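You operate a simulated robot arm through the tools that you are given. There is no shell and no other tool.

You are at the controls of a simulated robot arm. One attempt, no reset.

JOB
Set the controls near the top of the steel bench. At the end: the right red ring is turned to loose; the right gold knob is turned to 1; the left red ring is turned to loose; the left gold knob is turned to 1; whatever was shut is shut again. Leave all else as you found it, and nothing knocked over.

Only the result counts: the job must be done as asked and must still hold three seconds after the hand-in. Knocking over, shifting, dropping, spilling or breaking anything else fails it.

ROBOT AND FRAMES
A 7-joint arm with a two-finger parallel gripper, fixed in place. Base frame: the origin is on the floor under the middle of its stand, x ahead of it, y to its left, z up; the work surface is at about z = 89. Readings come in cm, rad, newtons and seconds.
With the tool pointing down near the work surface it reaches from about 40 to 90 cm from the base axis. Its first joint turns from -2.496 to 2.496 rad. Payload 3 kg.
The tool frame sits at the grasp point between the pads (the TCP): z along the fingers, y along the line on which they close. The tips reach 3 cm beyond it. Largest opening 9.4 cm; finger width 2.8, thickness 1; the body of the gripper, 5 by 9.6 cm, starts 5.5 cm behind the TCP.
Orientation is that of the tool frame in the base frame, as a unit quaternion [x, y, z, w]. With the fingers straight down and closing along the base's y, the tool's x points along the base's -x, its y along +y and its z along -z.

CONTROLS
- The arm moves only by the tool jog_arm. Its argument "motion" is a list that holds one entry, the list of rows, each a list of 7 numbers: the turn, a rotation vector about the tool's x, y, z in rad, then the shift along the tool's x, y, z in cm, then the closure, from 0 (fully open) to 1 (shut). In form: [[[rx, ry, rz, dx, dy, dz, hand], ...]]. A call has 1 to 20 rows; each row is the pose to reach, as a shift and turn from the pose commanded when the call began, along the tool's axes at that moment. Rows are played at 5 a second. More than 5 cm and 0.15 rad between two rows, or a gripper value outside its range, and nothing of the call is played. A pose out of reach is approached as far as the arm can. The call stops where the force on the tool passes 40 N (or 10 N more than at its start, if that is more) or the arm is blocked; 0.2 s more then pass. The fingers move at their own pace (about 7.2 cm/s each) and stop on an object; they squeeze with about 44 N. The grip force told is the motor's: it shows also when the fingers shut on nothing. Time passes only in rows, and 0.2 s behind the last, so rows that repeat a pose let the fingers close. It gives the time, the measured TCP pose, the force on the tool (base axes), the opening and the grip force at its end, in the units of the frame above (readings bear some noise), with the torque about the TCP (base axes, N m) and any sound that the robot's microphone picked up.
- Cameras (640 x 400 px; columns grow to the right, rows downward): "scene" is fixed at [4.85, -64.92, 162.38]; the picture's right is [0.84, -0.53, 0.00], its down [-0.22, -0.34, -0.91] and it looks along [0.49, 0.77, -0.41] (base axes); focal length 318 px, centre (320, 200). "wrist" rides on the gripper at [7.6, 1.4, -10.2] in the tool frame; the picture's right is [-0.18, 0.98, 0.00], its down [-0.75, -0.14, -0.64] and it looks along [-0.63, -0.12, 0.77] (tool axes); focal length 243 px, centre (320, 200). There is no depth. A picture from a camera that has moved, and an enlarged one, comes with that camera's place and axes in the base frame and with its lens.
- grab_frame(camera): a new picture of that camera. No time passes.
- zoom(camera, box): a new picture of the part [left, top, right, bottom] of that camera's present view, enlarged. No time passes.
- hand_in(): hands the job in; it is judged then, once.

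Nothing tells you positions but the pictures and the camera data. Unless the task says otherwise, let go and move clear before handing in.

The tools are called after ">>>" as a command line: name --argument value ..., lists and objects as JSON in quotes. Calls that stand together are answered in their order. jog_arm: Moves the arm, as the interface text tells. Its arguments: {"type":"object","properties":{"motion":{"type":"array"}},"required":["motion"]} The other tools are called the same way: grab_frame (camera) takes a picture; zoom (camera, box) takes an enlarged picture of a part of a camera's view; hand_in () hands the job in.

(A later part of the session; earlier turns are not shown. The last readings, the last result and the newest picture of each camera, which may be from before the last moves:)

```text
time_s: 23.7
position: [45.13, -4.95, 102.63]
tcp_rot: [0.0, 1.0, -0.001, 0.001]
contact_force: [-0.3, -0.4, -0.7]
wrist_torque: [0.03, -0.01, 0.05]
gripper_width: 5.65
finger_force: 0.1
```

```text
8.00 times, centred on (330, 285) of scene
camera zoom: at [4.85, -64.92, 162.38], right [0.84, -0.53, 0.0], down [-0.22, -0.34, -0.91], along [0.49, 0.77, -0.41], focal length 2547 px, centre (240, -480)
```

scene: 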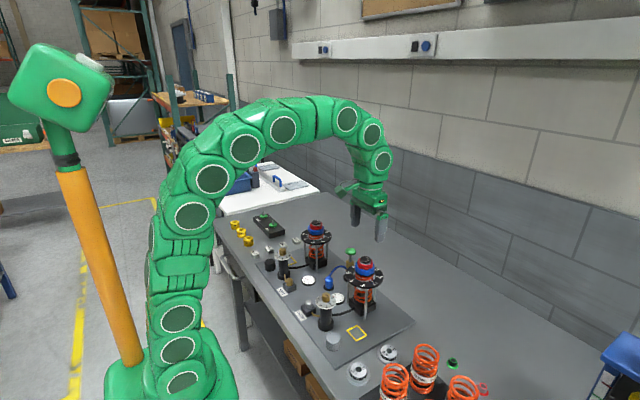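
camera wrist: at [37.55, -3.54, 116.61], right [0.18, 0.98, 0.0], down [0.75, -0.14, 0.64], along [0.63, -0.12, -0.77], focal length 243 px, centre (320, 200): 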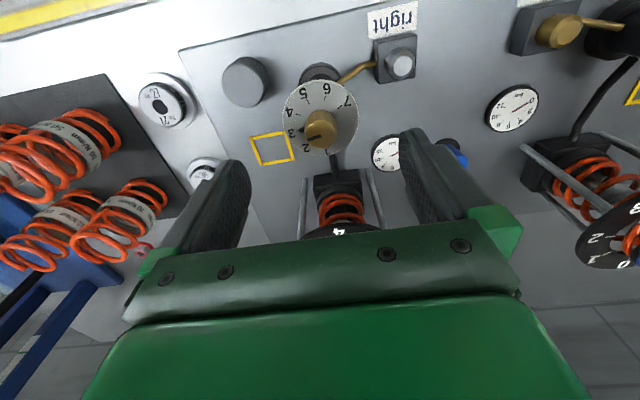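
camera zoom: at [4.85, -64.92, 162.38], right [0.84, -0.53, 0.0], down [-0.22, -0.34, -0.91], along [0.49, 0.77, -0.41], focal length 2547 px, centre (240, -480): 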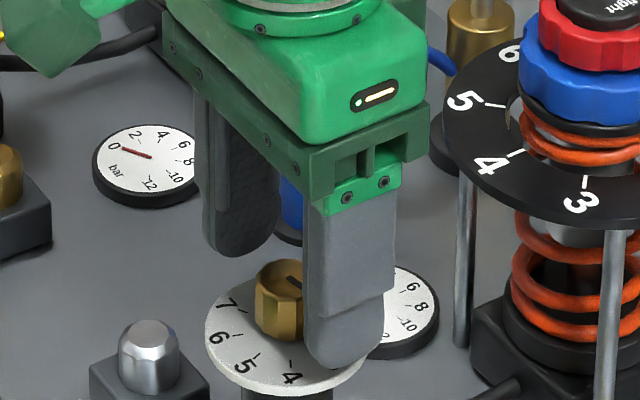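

Alignment over the right knob looks good. I'll drop 0.4 cm and close on the knob.

>>> jog_arm --motion '[[[0, 0, 0, -0.05, 0, 0.2, 0.4], [0, 0, 0, -0.05, 0, 0.4, 0.4], [0, 0, 0, -0.05, 0, 0.4, 0.6], [0, 0, 0, -0.05, 0, 0.4, 0.8], [0, 0, 0, -0.05, 0, 0.4, 0.8], [0, 0, 0, -0.05, 0, 0.4, 0.8]]]'

>>> zoom --camera "wrist" --box '[240, 100, 400, 200]'

>>> zoom --camera "scene" --box '[300, 270, 360, 315]'

```text
time_s: 25.1
position: [45.2, -4.99, 102.23]
tcp_rot: [-0.001, 1.0, -0.002, 0.001]
contact_force: [-0.6, -7.1, -1.0]
wrist_torque: [0.14, 0.05, 0.01]
gripper_width: 2.36
finger_force: 44.8
```

```text
4.00 times, centred on (320, 150) of wrist
camera zoom: at [37.47, -3.43, 112.4], right [0.18, 0.98, 0.0], down [0.75, -0.14, 0.64], along [0.63, -0.12, -0.77], focal length 970 px, centre (320, 400)
```

zoom: 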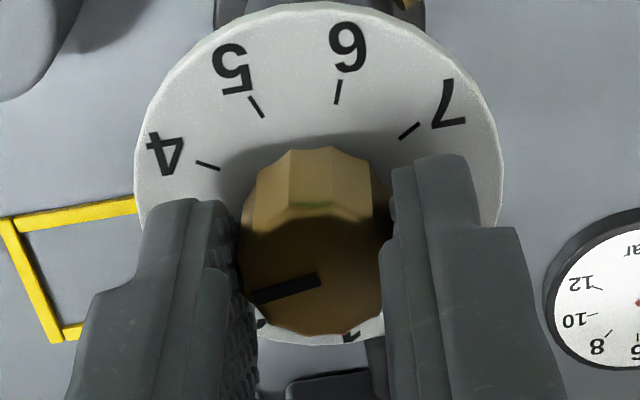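

```text
8.89 times, centred on (330, 292) of scene
camera zoom: at [4.85, -64.92, 162.38], right [0.84, -0.53, 0.0], down [-0.22, -0.34, -0.91], along [0.49, 0.77, -0.41], focal length 2830 px, centre (231, -622)
```

zoom: 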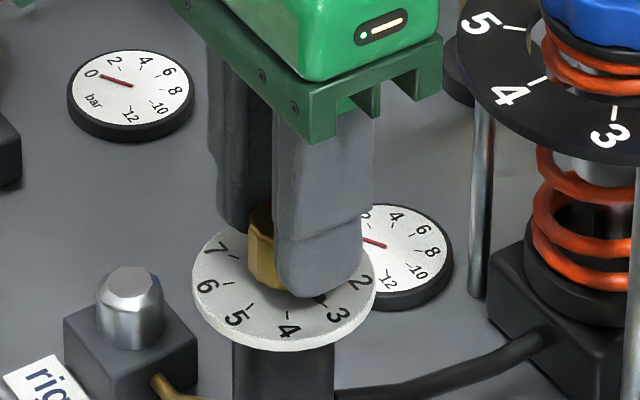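

The right knob is gripped with little side force (2.36 cm). The dial steps are 40°, so 3→1 is 1.396 rad counter-clockwise. I'll turn the first part and check.

>>> jog_arm --motion '[[[0, 0, -0.08, 0, 0, 0, 0.8], [0, 0, -0.16, 0, 0, 0, 0.8], [0, 0, -0.24, 0, 0, 0, 0.8], [0, 0, -0.32, 0, 0, 0, 0.8], [0, 0, -0.4, 0, 0, 0, 0.8], [0, 0, -0.4, 0, 0, 0, 0.8]]]'

>>> zoom --camera "wrist" --box '[240, 100, 400, 200]'

```text
time_s: 26.5
position: [45.05, -4.9, 102.28]
tcp_rot: [-0.199, 0.98, -0.001, 0.0]
contact_force: [-15.9, -0.8, -6.1]
wrist_torque: [0.56, 0.24, 0.01]
gripper_width: 2.39
finger_force: 44.4
```

```text
4.00 times, centred on (320, 150) of wrist
camera zoom: at [37.53, -6.47, 112.41], right [-0.21, 0.98, 0.0], down [0.75, 0.16, 0.64], along [0.63, 0.14, -0.77], focal length 970 px, centre (320, 400)
```

zoom: 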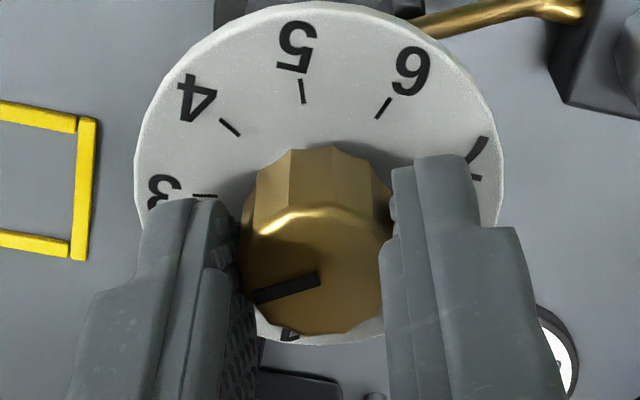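

The knob turns with the gripper. I'll continue and add a small compensating shift for the offset inferred from the forces.

>>> jog_arm --motion '[[[0, 0, -0.08, 0.055, 0.03, 0, 0.8], [0, 0, -0.16, 0.07, 0.04, 0, 0.8], [0, 0, -0.24, 0.08, 0.05, 0, 0.8], [0, 0, -0.32, 0.09, 0.06, 0, 0.8], [0, 0, -0.4, 0.1, 0.07, 0, 0.8], [0, 0, -0.5, 0.112, 0.08, 0, 0.8], [0, 0, -0.5, 0.112, 0.08, 0, 0.8]]]'

>>> zoom --camera "wrist" --box '[240, 100, 400, 200]'

```text
time_s: 28.1
position: [45.11, -4.93, 102.27]
tcp_rot: [-0.435, 0.9, -0.001, 0.0]
contact_force: [1.0, 16.8, 1.3]
wrist_torque: [0.55, 0.46, 0.04]
gripper_width: 2.36
finger_force: 45.3
```

```text
4.00 times, centred on (320, 150) of wrist
camera zoom: at [39.19, -9.83, 112.41], right [-0.66, 0.75, 0.0], down [0.58, 0.5, 0.64], along [0.49, 0.42, -0.77], focal length 970 px, centre (320, 400)
```

zoom: 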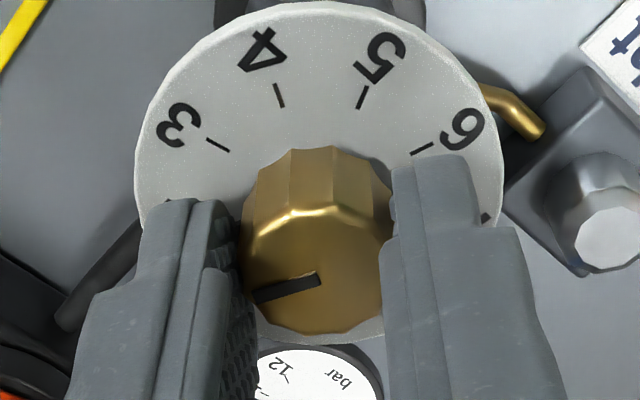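

>>> jog_arm --motion '[[[0, 0, -0.08, -0.045, 0.057, 0, 0.8], [0, 0, -0.16, -0.042, 0.074, 0, 0.8], [0, 0, -0.24, -0.038, 0.09, 0, 0.8], [0, 0, -0.32, -0.034, 0.107, 0, 0.8], [0, 0, -0.4, -0.03, 0.124, 0, 0.8], [0, 0, -0.495, -0.025, 0.145, 0, 0.8], [0, 0, -0.495, -0.025, 0.145, 0, 0.8]]]'

>>> zoom --camera "wrist" --box '[240, 100, 400, 200]'

>>> zoom --camera "scene" --box '[300, 270, 360, 315]'

```text
time_s: 29.7
position: [44.99, -4.88, 102.36]
tcp_rot: [-0.642, 0.767, -0.002, 0.001]
contact_force: [21.8, 1.4, 1.7]
wrist_torque: [0.02, -0.28, 0.03]
gripper_width: 2.35
finger_force: 44.9
```

```text
4.00 times, centred on (320, 150) of wrist
camera zoom: at [42.2, -11.98, 112.43], right [-0.94, 0.35, 0.0], down [0.27, 0.72, 0.64], along [0.23, 0.6, -0.77], focal length 970 px, centre (320, 400)
```

zoom: 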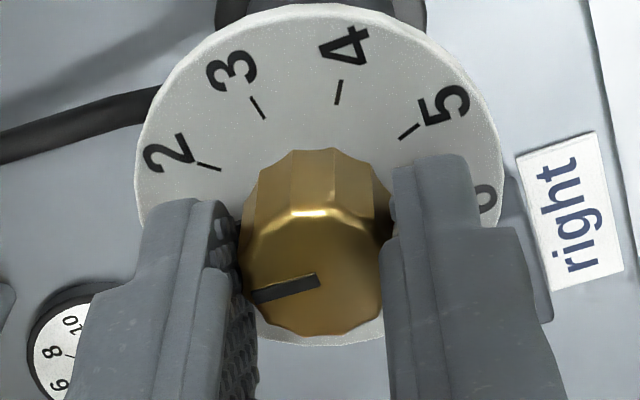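

```text
8.89 times, centred on (330, 292) of scene
camera zoom: at [4.85, -64.92, 162.38], right [0.84, -0.53, 0.0], down [-0.22, -0.34, -0.91], along [0.49, 0.77, -0.41], focal length 2830 px, centre (231, -622)
```

zoom: 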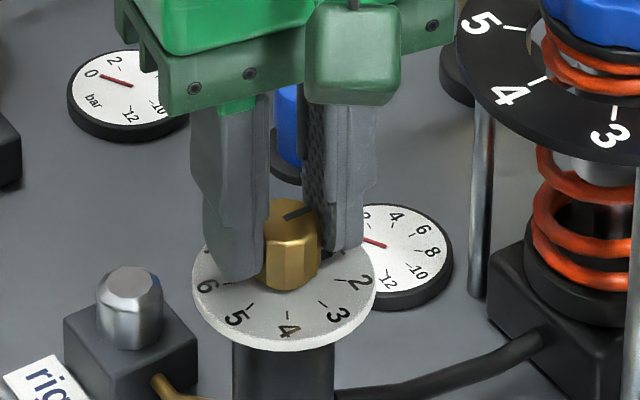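

In the tool frame the dial has shifted by exactly two steps, so the right knob should be at 1. I'll relieve the side load, open, lift and check.

>>> jog_arm --motion '[[[0, 0, 0, -0.014, -0.079, 0, 0.8], [0, 0, 0, -0.014, -0.079, 0, 0.6], [0, 0, 0, -0.014, -0.079, 0, 0.3], [0, 0, 0, -0.014, -0.079, 0, 0.0], [0, 0, 0, -0.014, -0.079, -2, 0.0], [0, 0, 0, -0.014, -0.079, -5, 0.0], [0, 0, 0, -0.014, -0.079, -8, 0.0], [0, 0, 0, -0.014, -0.079, -8, 0.0]]]'

>>> grab_frame --camera "wrist"

>>> zoom --camera "wrist" --box '[240, 40, 400, 140]'

>>> zoom --camera "scene" --box '[300, 270, 360, 315]'

```text
time_s: 31.5
position: [45.21, -4.76, 110.36]
tcp_rot: [-0.642, 0.767, -0.001, 0.001]
contact_force: [-0.5, -0.2, 1.0]
wrist_torque: [0.0, -0.02, -0.03]
gripper_width: 9.4
finger_force: 0.0
```

```text
taken
camera wrist: at [42.37, -11.92, 120.41], right [-0.94, 0.35, 0.0], down [0.27, 0.72, 0.64], along [0.23, 0.6, -0.77], focal length 243 px, centre (320, 200)
```

wrist: 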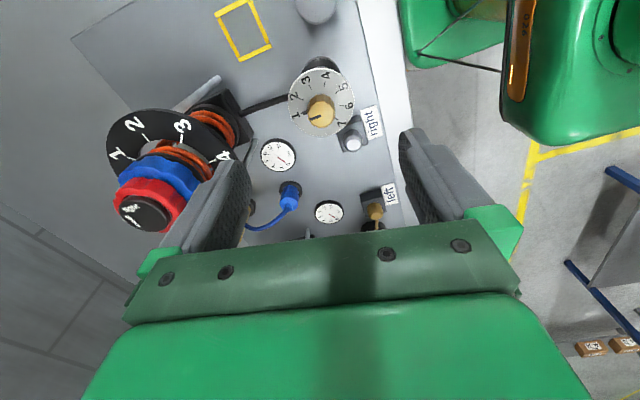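

```text
4.00 times, centred on (320, 90) of wrist
camera zoom: at [42.37, -11.92, 120.41], right [-0.94, 0.35, 0.0], down [0.27, 0.72, 0.64], along [0.23, 0.6, -0.77], focal length 970 px, centre (320, 640)
```

zoom: 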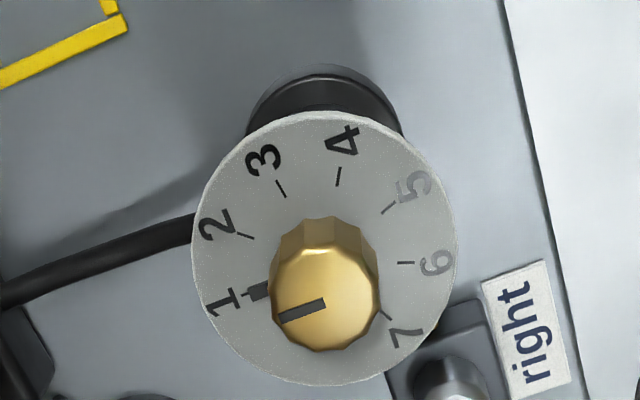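

```text
8.89 times, centred on (330, 292) of scene
camera zoom: at [4.85, -64.92, 162.38], right [0.84, -0.53, 0.0], down [-0.22, -0.34, -0.91], along [0.49, 0.77, -0.41], focal length 2830 px, centre (231, -622)
```

zoom: 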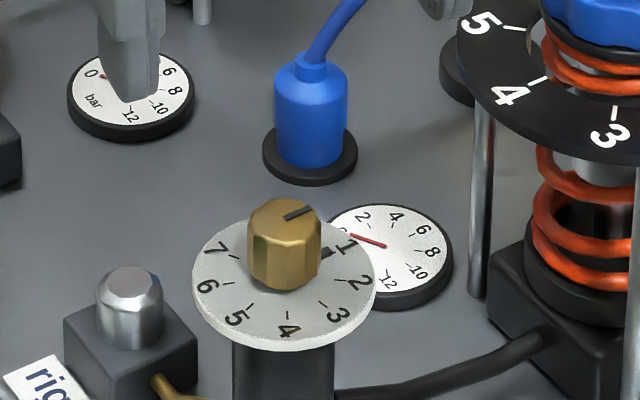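

The right knob now points at 1. Next is the left red ring near (58.8,23.3), so I'll lift, travel over at a safe height and unwind the wrist.

>>> jog_arm --motion '[[[0, 0, 0, 0, 0, -3.8, 0], [0, 0, 0, 0, 0, -7.6, 0], [0, 0, 0.116, -2.5, -0.7, -7.6, 0], [0, 0, 0.232, -5.0, -1.4, -7.6, 0], [0, 0, 0.348, -7.5, -2.1, -7.6, 0], [0, 0, 0.464, -10.0, -2.8, -7.6, 0], [0, 0, 0.58, -12.5, -3.5, -7.6, 0], [0, 0, 0.696, -15.0, -4.2, -7.6, 0], [0, 0, 0.812, -17.5, -4.9, -7.6, 0], [0, 0, 0.928, -20.0, -5.6, -7.6, 0], [0, 0, 1.044, -22.5, -6.3, -7.6, 0], [0, 0, 1.16, -25.0, -7.0, -7.6, 0], [0, 0, 1.276, -27.5, -7.7, -7.6, 0], [0, 0, 1.394, -30.04, -8.44, -7.6, 0], [0, 0, 1.394, -30.04, -8.44, -7.6, 0]]]'

>>> grab_frame --camera "wrist"

>>> zoom --camera "wrist" --box '[240, 60, 400, 160]'

>>> grab_frame --camera "scene"

```text
time_s: 34.7
position: [58.57, 23.4, 117.66]
tcp_rot: [0.0, 1.0, -0.001, 0.001]
contact_force: [-0.9, -0.5, -0.4]
wrist_torque: [0.0, -0.02, -0.05]
gripper_width: 9.4
finger_force: 0.0
```

```text
taken
camera wrist: at [50.9, 25.03, 127.84], right [0.18, 0.98, 0.0], down [0.75, -0.14, 0.64], along [0.63, -0.12, -0.77], focal length 243 px, centre (320, 200)
```

wrist: 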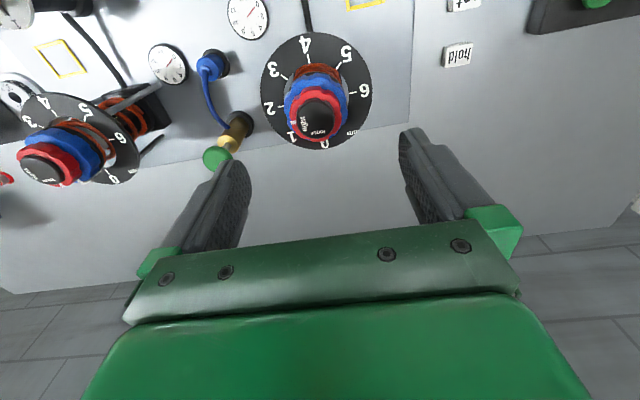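

```text
4.00 times, centred on (320, 110) of wrist
camera zoom: at [50.9, 25.03, 127.84], right [0.18, 0.98, 0.0], down [0.75, -0.14, 0.64], along [0.63, -0.12, -0.77], focal length 970 px, centre (320, 560)
```

zoom: 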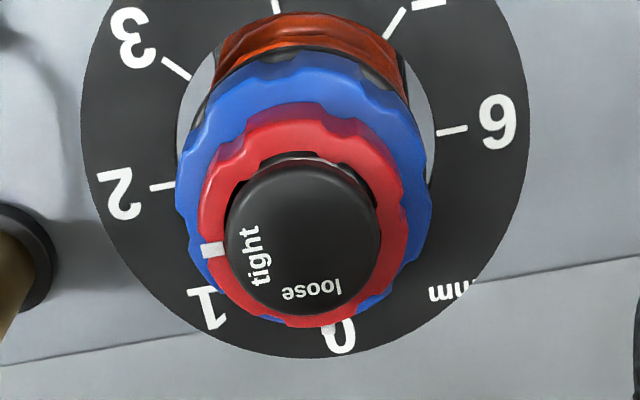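

```text
taken
```

scene: 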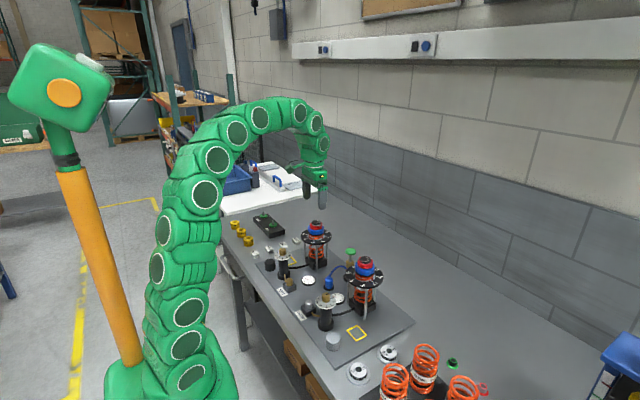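

The left ring's mark is at "tight". I take its axis to be about 0.26 cm ahead and 0.43 cm to the right of the tool axis. I'll correct that and descend partway.

>>> jog_arm --motion '[[[0, 0, 0, -0.26, -0.43, 1.5, 0], [0, 0, 0, -0.26, -0.43, 3, 0], [0, 0, 0, -0.26, -0.43, 4.5, 0], [0, 0, 0, -0.26, -0.43, 5.5, 0], [0, 0, 0, -0.26, -0.43, 5.5, 0]]]'

>>> zoom --camera "wrist" --box '[240, 80, 400, 180]'

>>> zoom --camera "scene" --box '[280, 190, 360, 250]'

```text
time_s: 35.9
position: [58.74, 22.81, 112.2]
tcp_rot: [0.0, 1.0, 0.0, 0.0]
contact_force: [-0.3, -0.9, -0.3]
wrist_torque: [-0.01, 0.01, -0.01]
gripper_width: 9.4
finger_force: 0.0
```

```text
4.00 times, centred on (320, 130) of wrist
camera zoom: at [51.04, 24.39, 122.36], right [0.18, 0.98, 0.0], down [0.75, -0.14, 0.64], along [0.63, -0.12, -0.77], focal length 970 px, centre (320, 480)
```

zoom: 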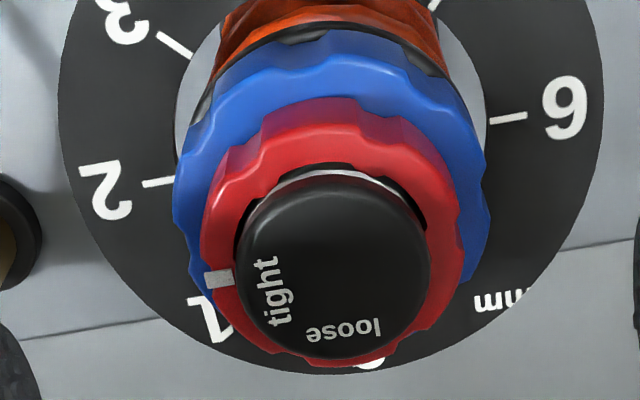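

```text
6.67 times, centred on (320, 220) of scene
camera zoom: at [4.85, -64.92, 162.38], right [0.84, -0.53, 0.0], down [-0.22, -0.34, -0.91], along [0.49, 0.77, -0.41], focal length 2122 px, centre (320, 67)
```

zoom: 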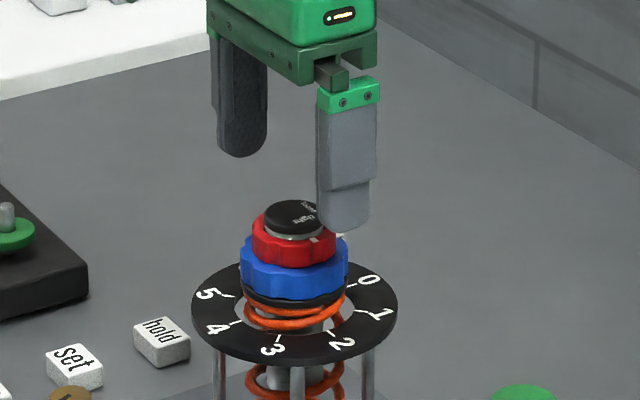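

I'll correct by 0.2 cm to the left and 0.14 cm ahead, and descend to ring height with the fingers open to check.

>>> jog_arm --motion '[[[0, 0, 0, -0.14, 0.21, 1, 0], [0, 0, 0, -0.14, 0.21, 2, 0], [0, 0, 0, -0.14, 0.21, 3, 0], [0, 0, 0, -0.14, 0.21, 3.1, 0], [0, 0, 0, -0.14, 0.21, 3.1, 0.3], [0, 0, 0, -0.14, 0.21, 3.1, 0.3]]]'

>>> zoom --camera "wrist" --box '[240, 100, 400, 200]'

>>> zoom --camera "scene" --box '[280, 200, 360, 250]'

```text
time_s: 37.3
position: [58.88, 23.1, 109.23]
tcp_rot: [0.0, 1.0, -0.001, 0.001]
contact_force: [0.0, -0.5, 0.3]
wrist_torque: [0.0, 0.03, 0.0]
gripper_width: 6.57
finger_force: 0.0
```

```text
4.00 times, centred on (320, 150) of wrist
camera zoom: at [51.27, 24.6, 119.33], right [0.18, 0.98, 0.0], down [0.75, -0.14, 0.64], along [0.63, -0.12, -0.77], focal length 970 px, centre (320, 400)
```

zoom: 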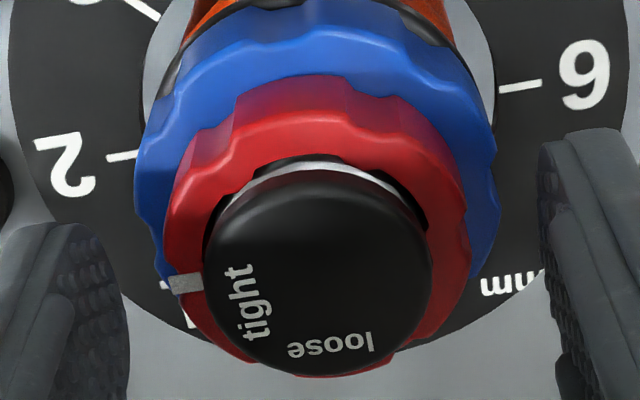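

```text
8.00 times, centred on (320, 225) of scene
camera zoom: at [4.85, -64.92, 162.38], right [0.84, -0.53, 0.0], down [-0.22, -0.34, -0.91], along [0.49, 0.77, -0.41], focal length 2547 px, centre (320, 0)
```

zoom: 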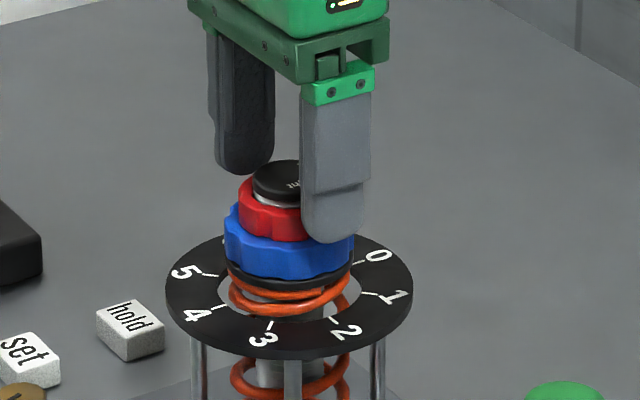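

Centred laterally. I'll move 0.12 cm ahead, drop 0.35 cm more, and close gently.

>>> jog_arm --motion '[[[0, 0, 0, -0.12, 0, 0.2, 0.3], [0, 0, 0, -0.12, 0, 0.35, 0.3], [0, 0, 0, -0.12, 0, 0.35, 0.45], [0, 0, 0, -0.12, 0, 0.35, 0.53], [0, 0, 0, -0.12, 0, 0.35, 0.53], [0, 0, 0, -0.12, 0, 0.35, 0.53]]]'

>>> zoom --camera "wrist" --box '[240, 100, 400, 200]'

>>> zoom --camera "scene" --box '[295, 210, 345, 245]'

```text
time_s: 38.7
position: [59.21, 23.06, 108.78]
tcp_rot: [-0.001, 1.0, -0.001, 0.001]
contact_force: [1.3, -4.2, -0.3]
wrist_torque: [-0.05, 0.01, 0.02]
gripper_width: 4.64
finger_force: 2.2
```

```text
4.00 times, centred on (320, 150) of wrist
camera zoom: at [51.46, 24.59, 118.94], right [0.18, 0.98, 0.0], down [0.75, -0.14, 0.64], along [0.63, -0.12, -0.77], focal length 970 px, centre (320, 400)
```

zoom: 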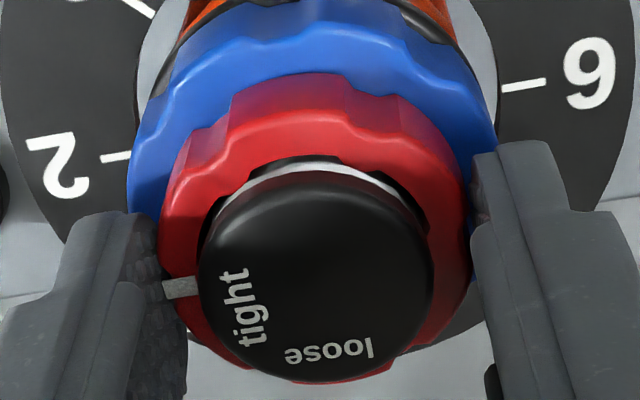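

```text
11.43 times, centred on (320, 228) of scene
camera zoom: at [4.85, -64.92, 162.38], right [0.84, -0.53, 0.0], down [-0.22, -0.34, -0.91], along [0.49, 0.77, -0.41], focal length 3638 px, centre (320, -114)
```

zoom: 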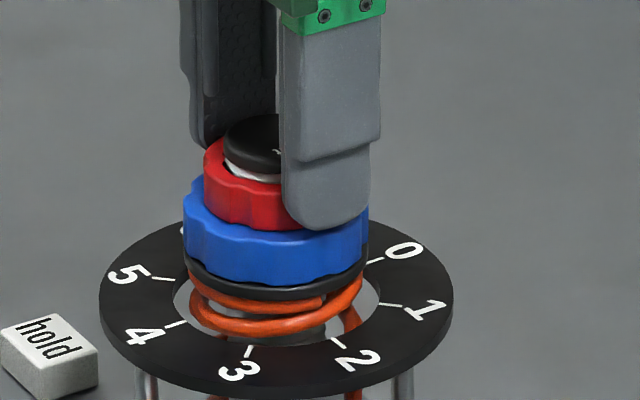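

>>> jog_arm --motion '[[[0, 0, 0, 0, 0, 0, 0.6], [0, 0, 0, 0, 0, 0, 0.6], [0, 0, 0, 0, 0, 0, 0.6]]]'

```text
time_s: 39.5
position: [59.23, 22.99, 108.79]
tcp_rot: [0.0, 1.0, -0.001, 0.001]
contact_force: [0.0, -11.3, 1.1]
wrist_torque: [-0.28, -0.07, 0.05]
gripper_width: 4.53
finger_force: 45.2
```

Firm grip now, with a small side force. I'll turn the left ring counter-clockwise, first 0.4 rad.

>>> jog_arm --motion '[[[0, 0, -0.07, 0, -0.04, 0, 0.6], [0, 0, -0.14, 0, -0.04, 0, 0.6], [0, 0, -0.21, 0, -0.04, 0, 0.6], [0, 0, -0.28, 0, -0.04, 0, 0.6], [0, 0, -0.35, 0, -0.04, 0, 0.6], [0, 0, -0.4, 0, -0.04, 0, 0.6], [0, 0, -0.4, 0, -0.04, 0, 0.6]]]'

>>> zoom --camera "wrist" --box '[240, 100, 400, 200]'

```text
time_s: 41.1
position: [59.17, 22.91, 108.92]
tcp_rot: [-0.199, 0.98, -0.001, 0.0]
contact_force: [6.9, 16.8, -7.0]
wrist_torque: [0.84, -0.59, 0.0]
gripper_width: 4.53
finger_force: 44.7
```

```text
4.00 times, centred on (320, 150) of wrist
camera zoom: at [51.48, 21.51, 118.97], right [-0.21, 0.98, 0.0], down [0.75, 0.16, 0.64], along [0.63, 0.14, -0.77], focal length 970 px, centre (320, 400)
```

zoom: 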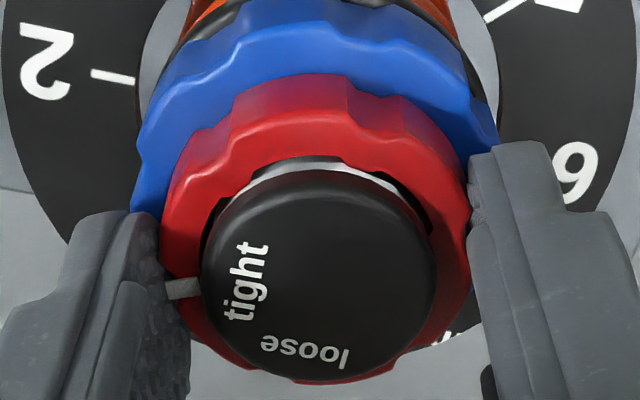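

>>> jog_arm --motion '[[[0, 0, -0.08, -0.054, 0.065, 0, 0.6], [0, 0, -0.16, -0.056, 0.08, 0, 0.6], [0, 0, -0.24, -0.058, 0.095, 0, 0.6], [0, 0, -0.32, -0.061, 0.11, 0, 0.6], [0, 0, -0.4, -0.064, 0.126, 0, 0.6], [0, 0, -0.4, -0.064, 0.126, 0, 0.6]]]'

```text
time_s: 42.5
position: [59.13, 23.1, 108.78]
tcp_rot: [-0.389, 0.921, -0.002, -0.001]
contact_force: [5.0, -4.1, -7.0]
wrist_torque: [-0.23, -0.35, 0.02]
gripper_width: 4.55
finger_force: 44.6
```

>>> jog_arm --motion '[[[0, 0, -0.08, -0.003, 0.01, 0, 0.6], [0, 0, -0.16, -0.006, 0.02, 0, 0.6], [0, 0, -0.24, -0.009, 0.03, 0, 0.6], [0, 0, -0.32, -0.012, 0.04, 0, 0.6], [0, 0, -0.4, -0.016, 0.05, 0, 0.6], [0, 0, -0.4, -0.016, 0.05, 0, 0.6]]]'

>>> zoom --camera "wrist" --box '[240, 100, 400, 200]'

```text
time_s: 43.9
position: [58.88, 23.24, 108.89]
tcp_rot: [-0.565, 0.825, -0.001, 0.0]
contact_force: [-10.0, -20.4, -14.8]
wrist_torque: [-0.15, 0.2, -0.04]
gripper_width: 4.54
finger_force: 45.3
```

```text
4.00 times, centred on (320, 150) of wrist
camera zoom: at [54.92, 16.68, 119.03], right [-0.85, 0.53, 0.0], down [0.4, 0.65, 0.64], along [0.34, 0.54, -0.77], focal length 970 px, centre (320, 400)
```

zoom: 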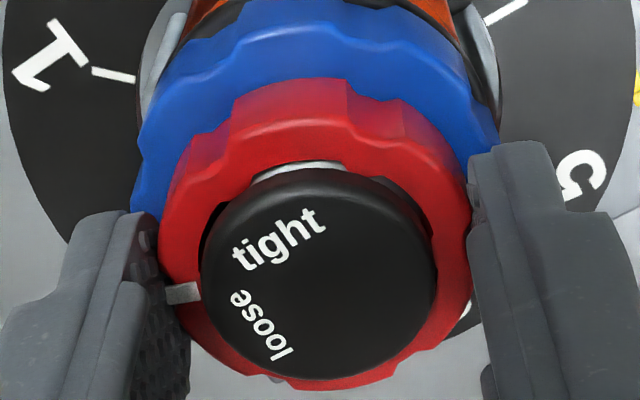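

>>> jog_arm --motion '[[[0, 0, -0.03, 0.06, 0.008, 0, 0.6], [0, 0, -0.1, 0.09, 0.012, 0, 0.6], [0, 0, -0.18, 0.09, 0.014, 0, 0.6], [0, 0, -0.26, 0.09, 0.016, 0, 0.6], [0, 0, -0.33, 0.09, 0.018, 0, 0.6], [0, 0, -0.375, 0.09, 0.02, 0, 0.6], [0, 0, -0.375, 0.09, 0.02, 0, 0.6]]]'

>>> zoom --camera "wrist" --box '[240, 100, 400, 200]'

```text
time_s: 45.5
position: [59.01, 23.18, 108.84]
tcp_rot: [0.709, -0.706, 0.0, 0.001]
contact_force: [-20.8, -10.5, -9.8]
wrist_torque: [0.19, 0.57, -0.25]
gripper_width: 4.53
finger_force: 45.0
```

```text
4.00 times, centred on (320, 150) of wrist
camera zoom: at [57.57, 15.66, 119.04], right [-0.98, 0.18, 0.0], down [0.14, 0.76, 0.64], along [0.12, 0.63, -0.77], focal length 970 px, centre (320, 400)
```

zoom: 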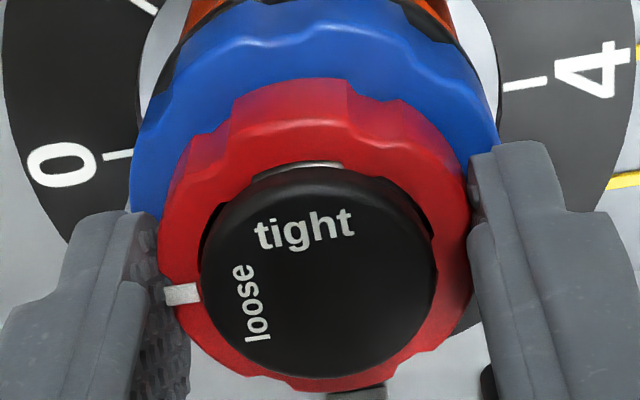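

The left ring has made its quarter turn with the same end-stop torque as the right. I'll relieve, open, lift and check.

>>> jog_arm --motion '[[[0, 0, 0, 0.04, 0.08, 0, 0.6], [0, 0, 0, 0.04, 0.08, 0, 0.3], [0, 0, 0, 0.04, 0.08, 0, 0], [0, 0, 0, 0.04, 0.08, -1, 0], [0, 0, 0, 0.04, 0.08, -3.5, 0], [0, 0, 0, 0.04, 0.08, -6.5, 0], [0, 0, 0, 0.04, 0.08, -6.5, 0]]]'

>>> grab_frame --camera "wrist"

>>> zoom --camera "wrist" --box '[240, 60, 400, 160]'

>>> zoom --camera "scene" --box '[270, 200, 400, 300]'

```text
time_s: 47.1
position: [58.98, 22.93, 115.4]
tcp_rot: [0.709, -0.705, 0.001, 0.0]
contact_force: [0.0, -0.6, 0.3]
wrist_torque: [-0.01, 0.0, 0.03]
gripper_width: 9.41
finger_force: 0.1
```

```text
taken
camera wrist: at [57.56, 15.51, 125.56], right [-0.98, 0.18, 0.0], down [0.14, 0.76, 0.64], along [0.12, 0.63, -0.77], focal length 243 px, centre (320, 200)
```

wrist: 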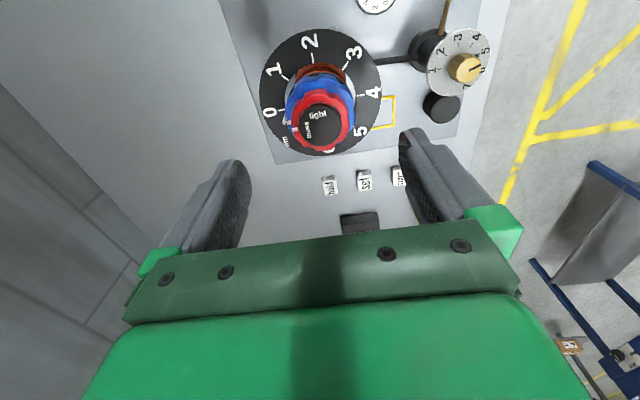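

```text
4.00 times, centred on (320, 110) of wrist
camera zoom: at [57.56, 15.51, 125.56], right [-0.98, 0.18, 0.0], down [0.14, 0.76, 0.64], along [0.12, 0.63, -0.77], focal length 970 px, centre (320, 560)
```

zoom: 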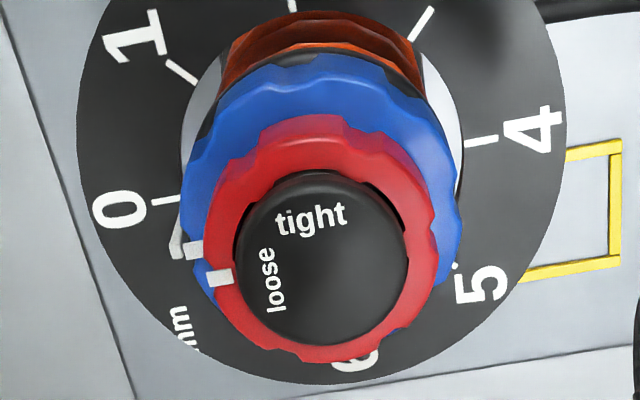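

```text
4.00 times, centred on (335, 250) of scene
camera zoom: at [4.85, -64.92, 162.38], right [0.84, -0.53, 0.0], down [-0.22, -0.34, -0.91], along [0.49, 0.77, -0.41], focal length 1273 px, centre (260, 0)
```

zoom: 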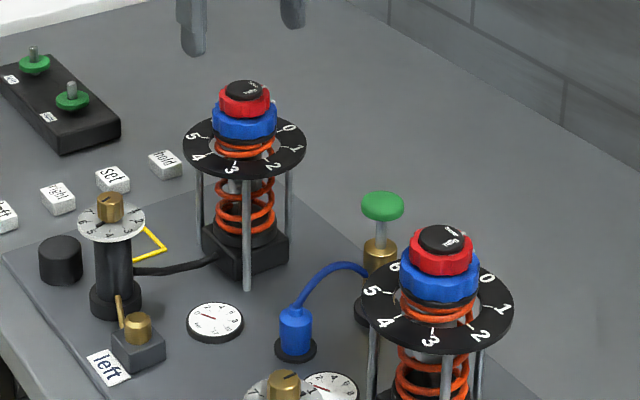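

The left ring now reads "loose" as well. Next is the left gold knob, which must go from 5 to 1 near (45,23). I'll move back over it and unwind the wrist to yaw 0.

>>> jog_arm --motion '[[[0, 0, 0.13, 0, 1.2, -1, 0], [0, 0, 0.26, 0, 2.4, -1, 0], [0, 0, 0.39, 0, 3.6, -1, 0], [0, 0, 0.52, 0, 4.8, -1, 0], [0, 0, 0.65, 0, 6.0, -1, 0], [0, 0, 0.78, 0, 7.2, -1, 0], [0, 0, 0.91, 0, 8.4, -1, 0], [0, 0, 1.04, 0, 9.6, -1, 0], [0, 0, 1.17, 0, 10.8, -1, 0], [0, 0, 1.3, 0, 12.0, -1, 0], [0, 0, 1.43, 0, 13.2, -1, 0], [0, 0, 1.576, 0, 13.9, -1, 0], [0, 0, 1.576, 0, 13.9, -1, 0]]]'

>>> grab_frame --camera "wrist"

>>> zoom --camera "wrist" --box '[240, 40, 400, 140]'

>>> zoom --camera "scene" --box '[255, 215, 315, 265]'

```text
time_s: 49.9
position: [45.03, 23.08, 116.34]
tcp_rot: [0.001, 1.0, 0.0, 0.001]
contact_force: [-1.5, 0.0, 0.2]
wrist_torque: [0.01, -0.02, -0.02]
gripper_width: 9.41
finger_force: 0.0
```

```text
taken
camera wrist: at [37.38, 24.57, 126.51], right [0.19, 0.98, 0.0], down [0.75, -0.14, 0.64], along [0.63, -0.12, -0.77], focal length 243 px, centre (320, 200)
```

wrist: 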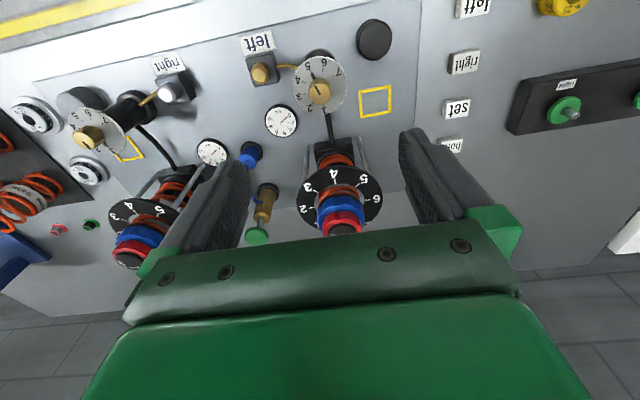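

```text
4.00 times, centred on (320, 90) of wrist
camera zoom: at [37.38, 24.57, 126.51], right [0.19, 0.98, 0.0], down [0.75, -0.14, 0.64], along [0.63, -0.12, -0.77], focal length 970 px, centre (320, 640)
```

zoom: 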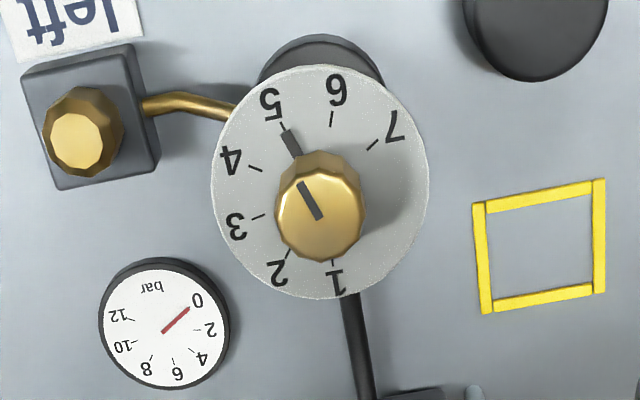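

```text
8.00 times, centred on (285, 240) of scene
camera zoom: at [4.85, -64.92, 162.38], right [0.84, -0.53, 0.0], down [-0.22, -0.34, -0.91], along [0.49, 0.77, -0.41], focal length 2547 px, centre (600, -120)
```

zoom: 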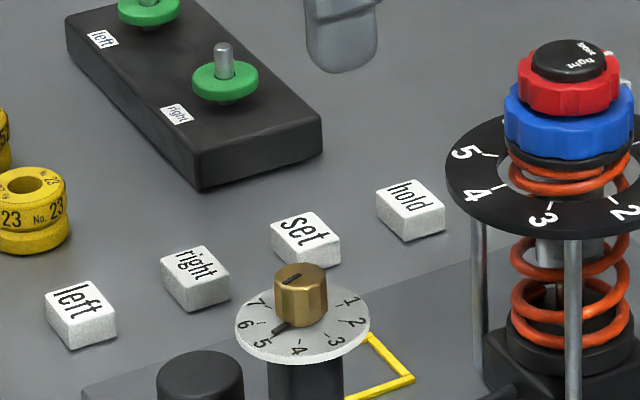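

The left knob points at 5 and is nearly centred under the tool. I'll descend partway to refine.

>>> jog_arm --motion '[[[0, 0, 0, 0.06, 0.02, 2.5, 0], [0, 0, 0, 0.06, 0.02, 5, 0], [0, 0, 0, 0.06, 0.02, 7.5, 0], [0, 0, 0, 0.06, 0.02, 10, 0], [0, 0, 0, 0.06, 0.02, 10, 0]]]'

>>> zoom --camera "wrist" --box '[240, 80, 400, 180]'

>>> zoom --camera "scene" --box '[255, 215, 315, 265]'

```text
time_s: 51.1
position: [45.0, 22.92, 106.37]
tcp_rot: [-0.001, 1.0, 0.0, 0.002]
contact_force: [-0.2, -0.7, -0.7]
wrist_torque: [0.03, -0.02, 0.02]
gripper_width: 9.43
finger_force: 0.0
```

```text
4.00 times, centred on (320, 130) of wrist
camera zoom: at [37.26, 24.59, 116.44], right [0.18, 0.98, 0.0], down [0.75, -0.14, 0.64], along [0.63, -0.12, -0.76], focal length 970 px, centre (320, 480)
```

zoom: 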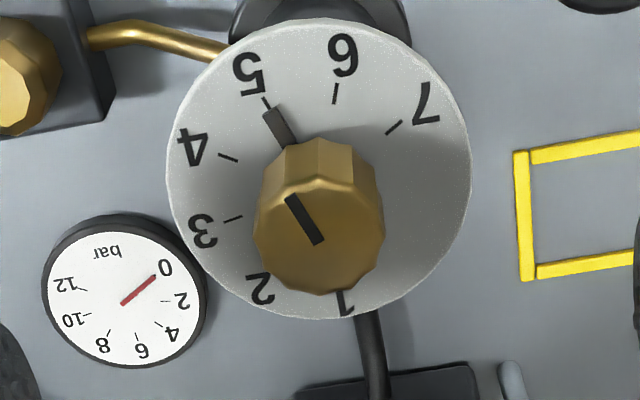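

```text
8.00 times, centred on (285, 240) of scene
camera zoom: at [4.85, -64.92, 162.38], right [0.84, -0.53, 0.0], down [-0.22, -0.34, -0.91], along [0.49, 0.77, -0.41], focal length 2547 px, centre (600, -120)
```

zoom: 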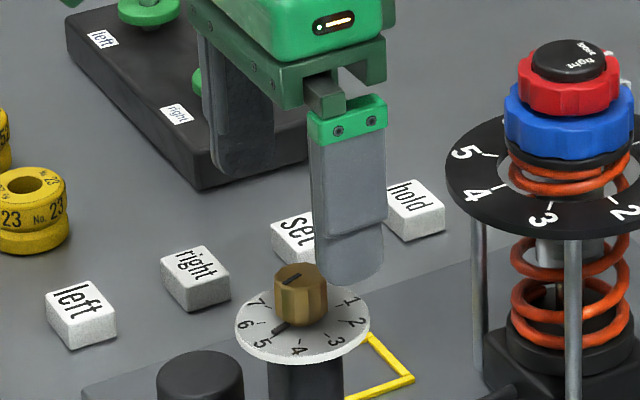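

Well centred. I'll descend to grip height and close on the left knob.

>>> jog_arm --motion '[[[0, 0, 0, 0, 0, 1.5, 0], [0, 0, 0, 0, 0, 3, 0.2], [0, 0, 0, 0, 0, 4.1, 0.4], [0, 0, 0, 0, 0, 4.1, 0.4], [0, 0, 0, 0, 0, 4.1, 0.6], [0, 0, 0, 0, 0, 4.1, 0.8], [0, 0, 0, 0, 0, 4.1, 0.8], [0, 0, 0, 0, 0, 4.1, 0.8]]]'

>>> zoom --camera "wrist" --box '[240, 100, 400, 200]'

>>> zoom --camera "scene" --box '[255, 225, 315, 275]'

```text
time_s: 52.9
position: [44.99, 23.07, 102.23]
tcp_rot: [0.0, 1.0, -0.001, 0.001]
contact_force: [-2.0, -11.6, -1.0]
wrist_torque: [-0.26, 0.03, -0.04]
gripper_width: 2.58
finger_force: 6.6
```

```text
4.00 times, centred on (320, 150) of wrist
camera zoom: at [37.22, 24.67, 112.36], right [0.18, 0.98, 0.0], down [0.75, -0.14, 0.64], along [0.63, -0.12, -0.77], focal length 970 px, centre (320, 400)
```

zoom: 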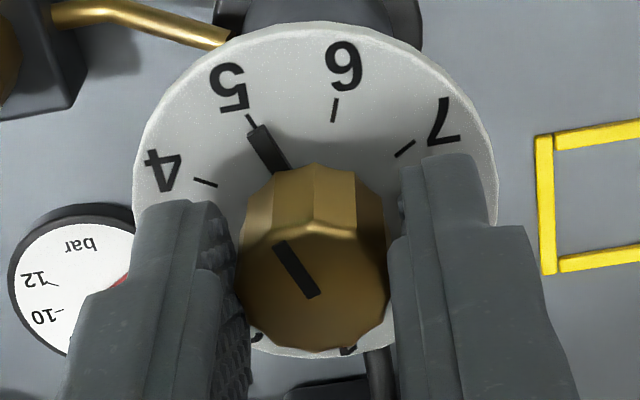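

```text
8.00 times, centred on (285, 250) of scene
camera zoom: at [4.85, -64.92, 162.38], right [0.84, -0.53, 0.0], down [-0.22, -0.34, -0.91], along [0.49, 0.77, -0.41], focal length 2547 px, centre (600, -200)
```

zoom: 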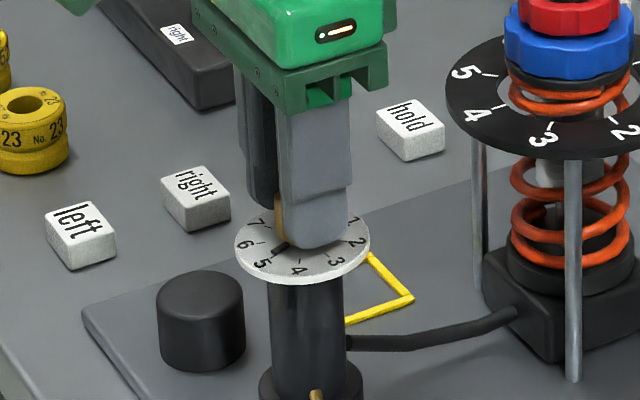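

Only the right-hand finger is touching, so the knob is about 0.1 cm to the right (−y). I'll shift that way and finish closing.

>>> jog_arm --motion '[[[0, 0, 0, 0, 0, 0, 0.7], [0, 0, 0, 0, -0.1, 0, 0.7], [0, 0, 0, 0, -0.1, 0, 0.8], [0, 0, 0, 0, -0.1, 0, 0.8], [0, 0, 0, 0, -0.1, 0, 0.8], [0, 0, 0, 0, -0.1, 0, 0.8]]]'

>>> zoom --camera "wrist" --box '[240, 100, 400, 200]'

```text
time_s: 54.3
position: [44.93, 22.99, 102.25]
tcp_rot: [0.0, 1.0, -0.001, 0.001]
contact_force: [-1.6, -4.7, 5.0]
wrist_torque: [0.23, 0.19, 0.0]
gripper_width: 2.34
finger_force: 44.8
```

```text
4.00 times, centred on (320, 150) of wrist
camera zoom: at [37.28, 24.56, 112.37], right [0.18, 0.98, 0.0], down [0.75, -0.14, 0.64], along [0.63, -0.12, -0.77], focal length 970 px, centre (320, 400)
```

zoom: 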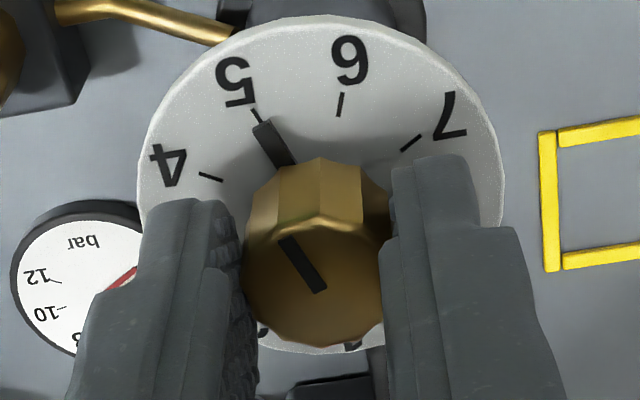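

>>> jog_arm --motion '[[[0, 0, -0.08, 0, -0.01, 0, 0.8], [0, 0, -0.16, 0, -0.01, 0, 0.8], [0, 0, -0.24, 0, -0.01, 0, 0.8], [0, 0, -0.32, 0, -0.01, 0, 0.8], [0, 0, -0.4, 0, -0.01, 0, 0.8], [0, 0, -0.4, 0, -0.01, 0, 0.8]]]'

>>> zoom --camera "wrist" --box '[240, 100, 400, 200]'

```text
time_s: 55.7
position: [45.14, 23.06, 102.16]
tcp_rot: [-0.199, 0.98, -0.001, 0.002]
contact_force: [5.9, 23.5, -12.0]
wrist_torque: [0.9, -0.78, -0.03]
gripper_width: 2.31
finger_force: 45.0
```

```text
4.00 times, centred on (320, 150) of wrist
camera zoom: at [37.41, 21.49, 112.33], right [-0.21, 0.98, 0.0], down [0.75, 0.16, 0.64], along [0.63, 0.14, -0.76], focal length 970 px, centre (320, 400)
```

zoom: 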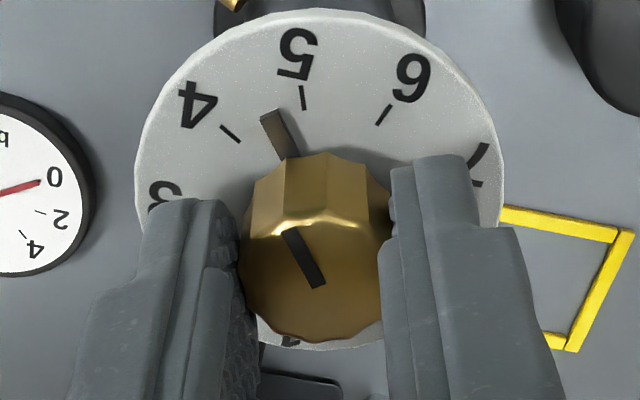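

The knob turns (pointer between 5 and 4). I'll release, shift to relieve the side load, and re-grip before continuing.

>>> jog_arm --motion '[[[0, 0, 0, 0, 0, 0, 0.6], [0, 0, 0, 0.09, 0.08, 0, 0.6], [0, 0, 0, 0.09, 0.08, 0, 0.7], [0, 0, 0, 0.09, 0.08, 0, 0.8], [0, 0, 0, 0.09, 0.08, 0, 0.8], [0, 0, 0, 0.09, 0.08, 0, 0.8]]]'

>>> zoom --camera "wrist" --box '[240, 100, 400, 200]'

```text
time_s: 57.1
position: [44.93, 22.96, 102.17]
tcp_rot: [-0.199, 0.98, -0.001, 0.001]
contact_force: [-1.9, 6.1, -0.3]
wrist_torque: [0.26, -0.1, 0.03]
gripper_width: 2.3
finger_force: 45.0
```

```text
4.00 times, centred on (320, 150) of wrist
camera zoom: at [37.31, 21.46, 112.34], right [-0.21, 0.98, 0.0], down [0.75, 0.16, 0.64], along [0.63, 0.14, -0.77], focal length 970 px, centre (320, 400)
```

zoom: 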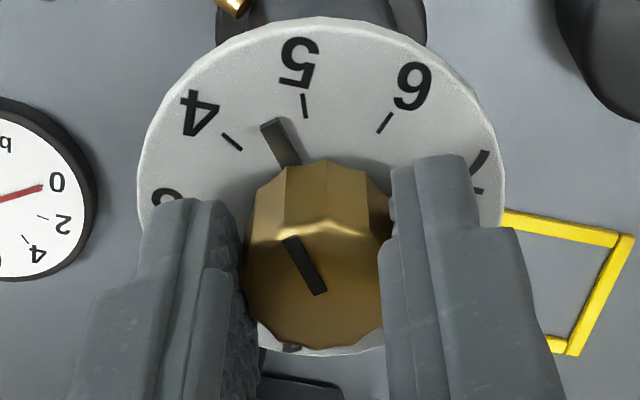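

The picture indicates that the knob is actually about 0.15 cm ahead of the tool along the pads. I'll re-centre that with a quick re-grip.

>>> jog_arm --motion '[[[0, 0, 0, 0, 0, 0, 0.6], [0, 0, 0, -0.16, 0.02, 0, 0.6], [0, 0, 0, -0.16, 0.02, 0, 0.6], [0, 0, 0, -0.16, 0.02, 0, 0.7], [0, 0, 0, -0.16, 0.02, 0, 0.8], [0, 0, 0, -0.16, 0.02, 0, 0.8], [0, 0, 0, -0.16, 0.02, 0, 0.8]]]'

>>> zoom --camera "wrist" --box '[240, 100, 400, 200]'

```text
time_s: 58.7
position: [45.06, 23.06, 102.23]
tcp_rot: [-0.198, 0.98, -0.001, 0.001]
contact_force: [-4.8, 10.1, -2.0]
wrist_torque: [0.41, -0.08, -0.03]
gripper_width: 2.31
finger_force: 45.4
```

```text
4.00 times, centred on (320, 150) of wrist
camera zoom: at [37.42, 21.5, 112.37], right [-0.21, 0.98, 0.0], down [0.75, 0.16, 0.64], along [0.63, 0.14, -0.77], focal length 970 px, centre (320, 400)
```

zoom: 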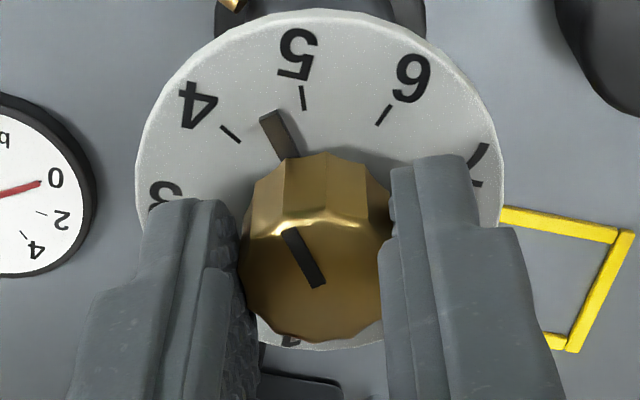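

>>> jog_arm --motion '[[[0, 0, -0.08, 0, 0.04, 0, 0.8], [0, 0, -0.16, 0, 0.04, 0, 0.8], [0, 0, -0.24, 0, 0.04, 0, 0.8], [0, 0, -0.32, 0, 0.04, 0, 0.8], [0, 0, -0.4, 0, 0.04, 0, 0.8], [0, 0, -0.4, 0, 0.04, 0, 0.8]]]'

>>> zoom --camera "wrist" --box '[240, 100, 400, 200]'

```text
time_s: 60.1
position: [45.13, 23.06, 102.22]
tcp_rot: [-0.39, 0.921, -0.002, 0.001]
contact_force: [8.6, -7.2, -3.0]
wrist_torque: [-0.21, 0.08, 0.01]
gripper_width: 2.31
finger_force: 44.8
```

```text
4.00 times, centred on (320, 150) of wrist
camera zoom: at [38.65, 18.71, 112.37], right [-0.58, 0.82, 0.0], down [0.62, 0.44, 0.64], along [0.53, 0.37, -0.77], focal length 970 px, centre (320, 400)
```

zoom: 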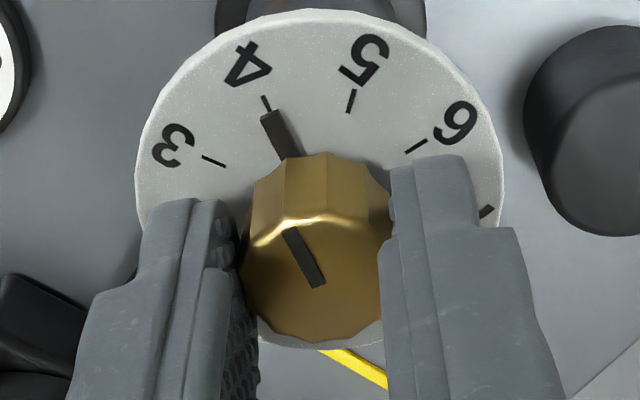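

>>> jog_arm --motion '[[[0, 0, -0.09, 0, -0.04, 0, 0.8], [0, 0, -0.18, 0, -0.05, 0, 0.8], [0, 0, -0.27, 0, -0.06, 0, 0.8], [0, 0, -0.36, 0, -0.07, 0, 0.8], [0, 0, -0.45, 0, -0.08, 0, 0.8], [0, 0, -0.54, 0, -0.09, 0, 0.8], [0, 0, -0.63, 0, -0.1, 0, 0.8], [0, 0, -0.63, 0, -0.1, 0, 0.8]]]'

>>> zoom --camera "wrist" --box '[240, 100, 400, 200]'

```text
time_s: 61.9
position: [45.07, 23.05, 102.3]
tcp_rot: [-0.655, 0.755, 0.001, -0.001]
contact_force: [-6.2, 4.5, 7.5]
wrist_torque: [-0.52, 0.35, -0.02]
gripper_width: 2.33
finger_force: 44.8
stopped in row 8: the force on the tool passed its limit at 41 N (the readings are from after the stop); the commanded pose is now the measured one
```

```text
4.00 times, centred on (320, 150) of wrist
camera zoom: at [42.51, 15.85, 112.38], right [-0.95, 0.32, 0.0], down [0.25, 0.73, 0.64], along [0.2, 0.61, -0.77], focal length 970 px, centre (320, 400)
```

zoom: 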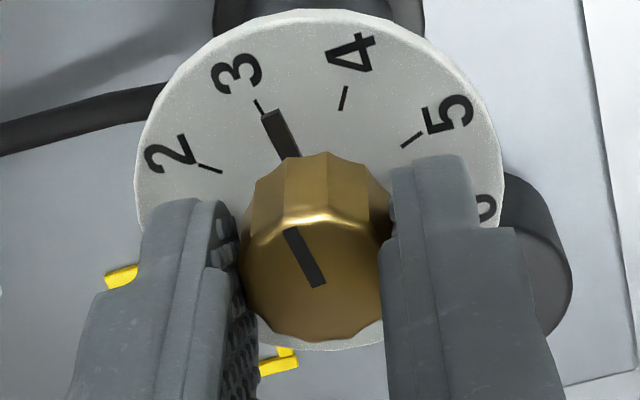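

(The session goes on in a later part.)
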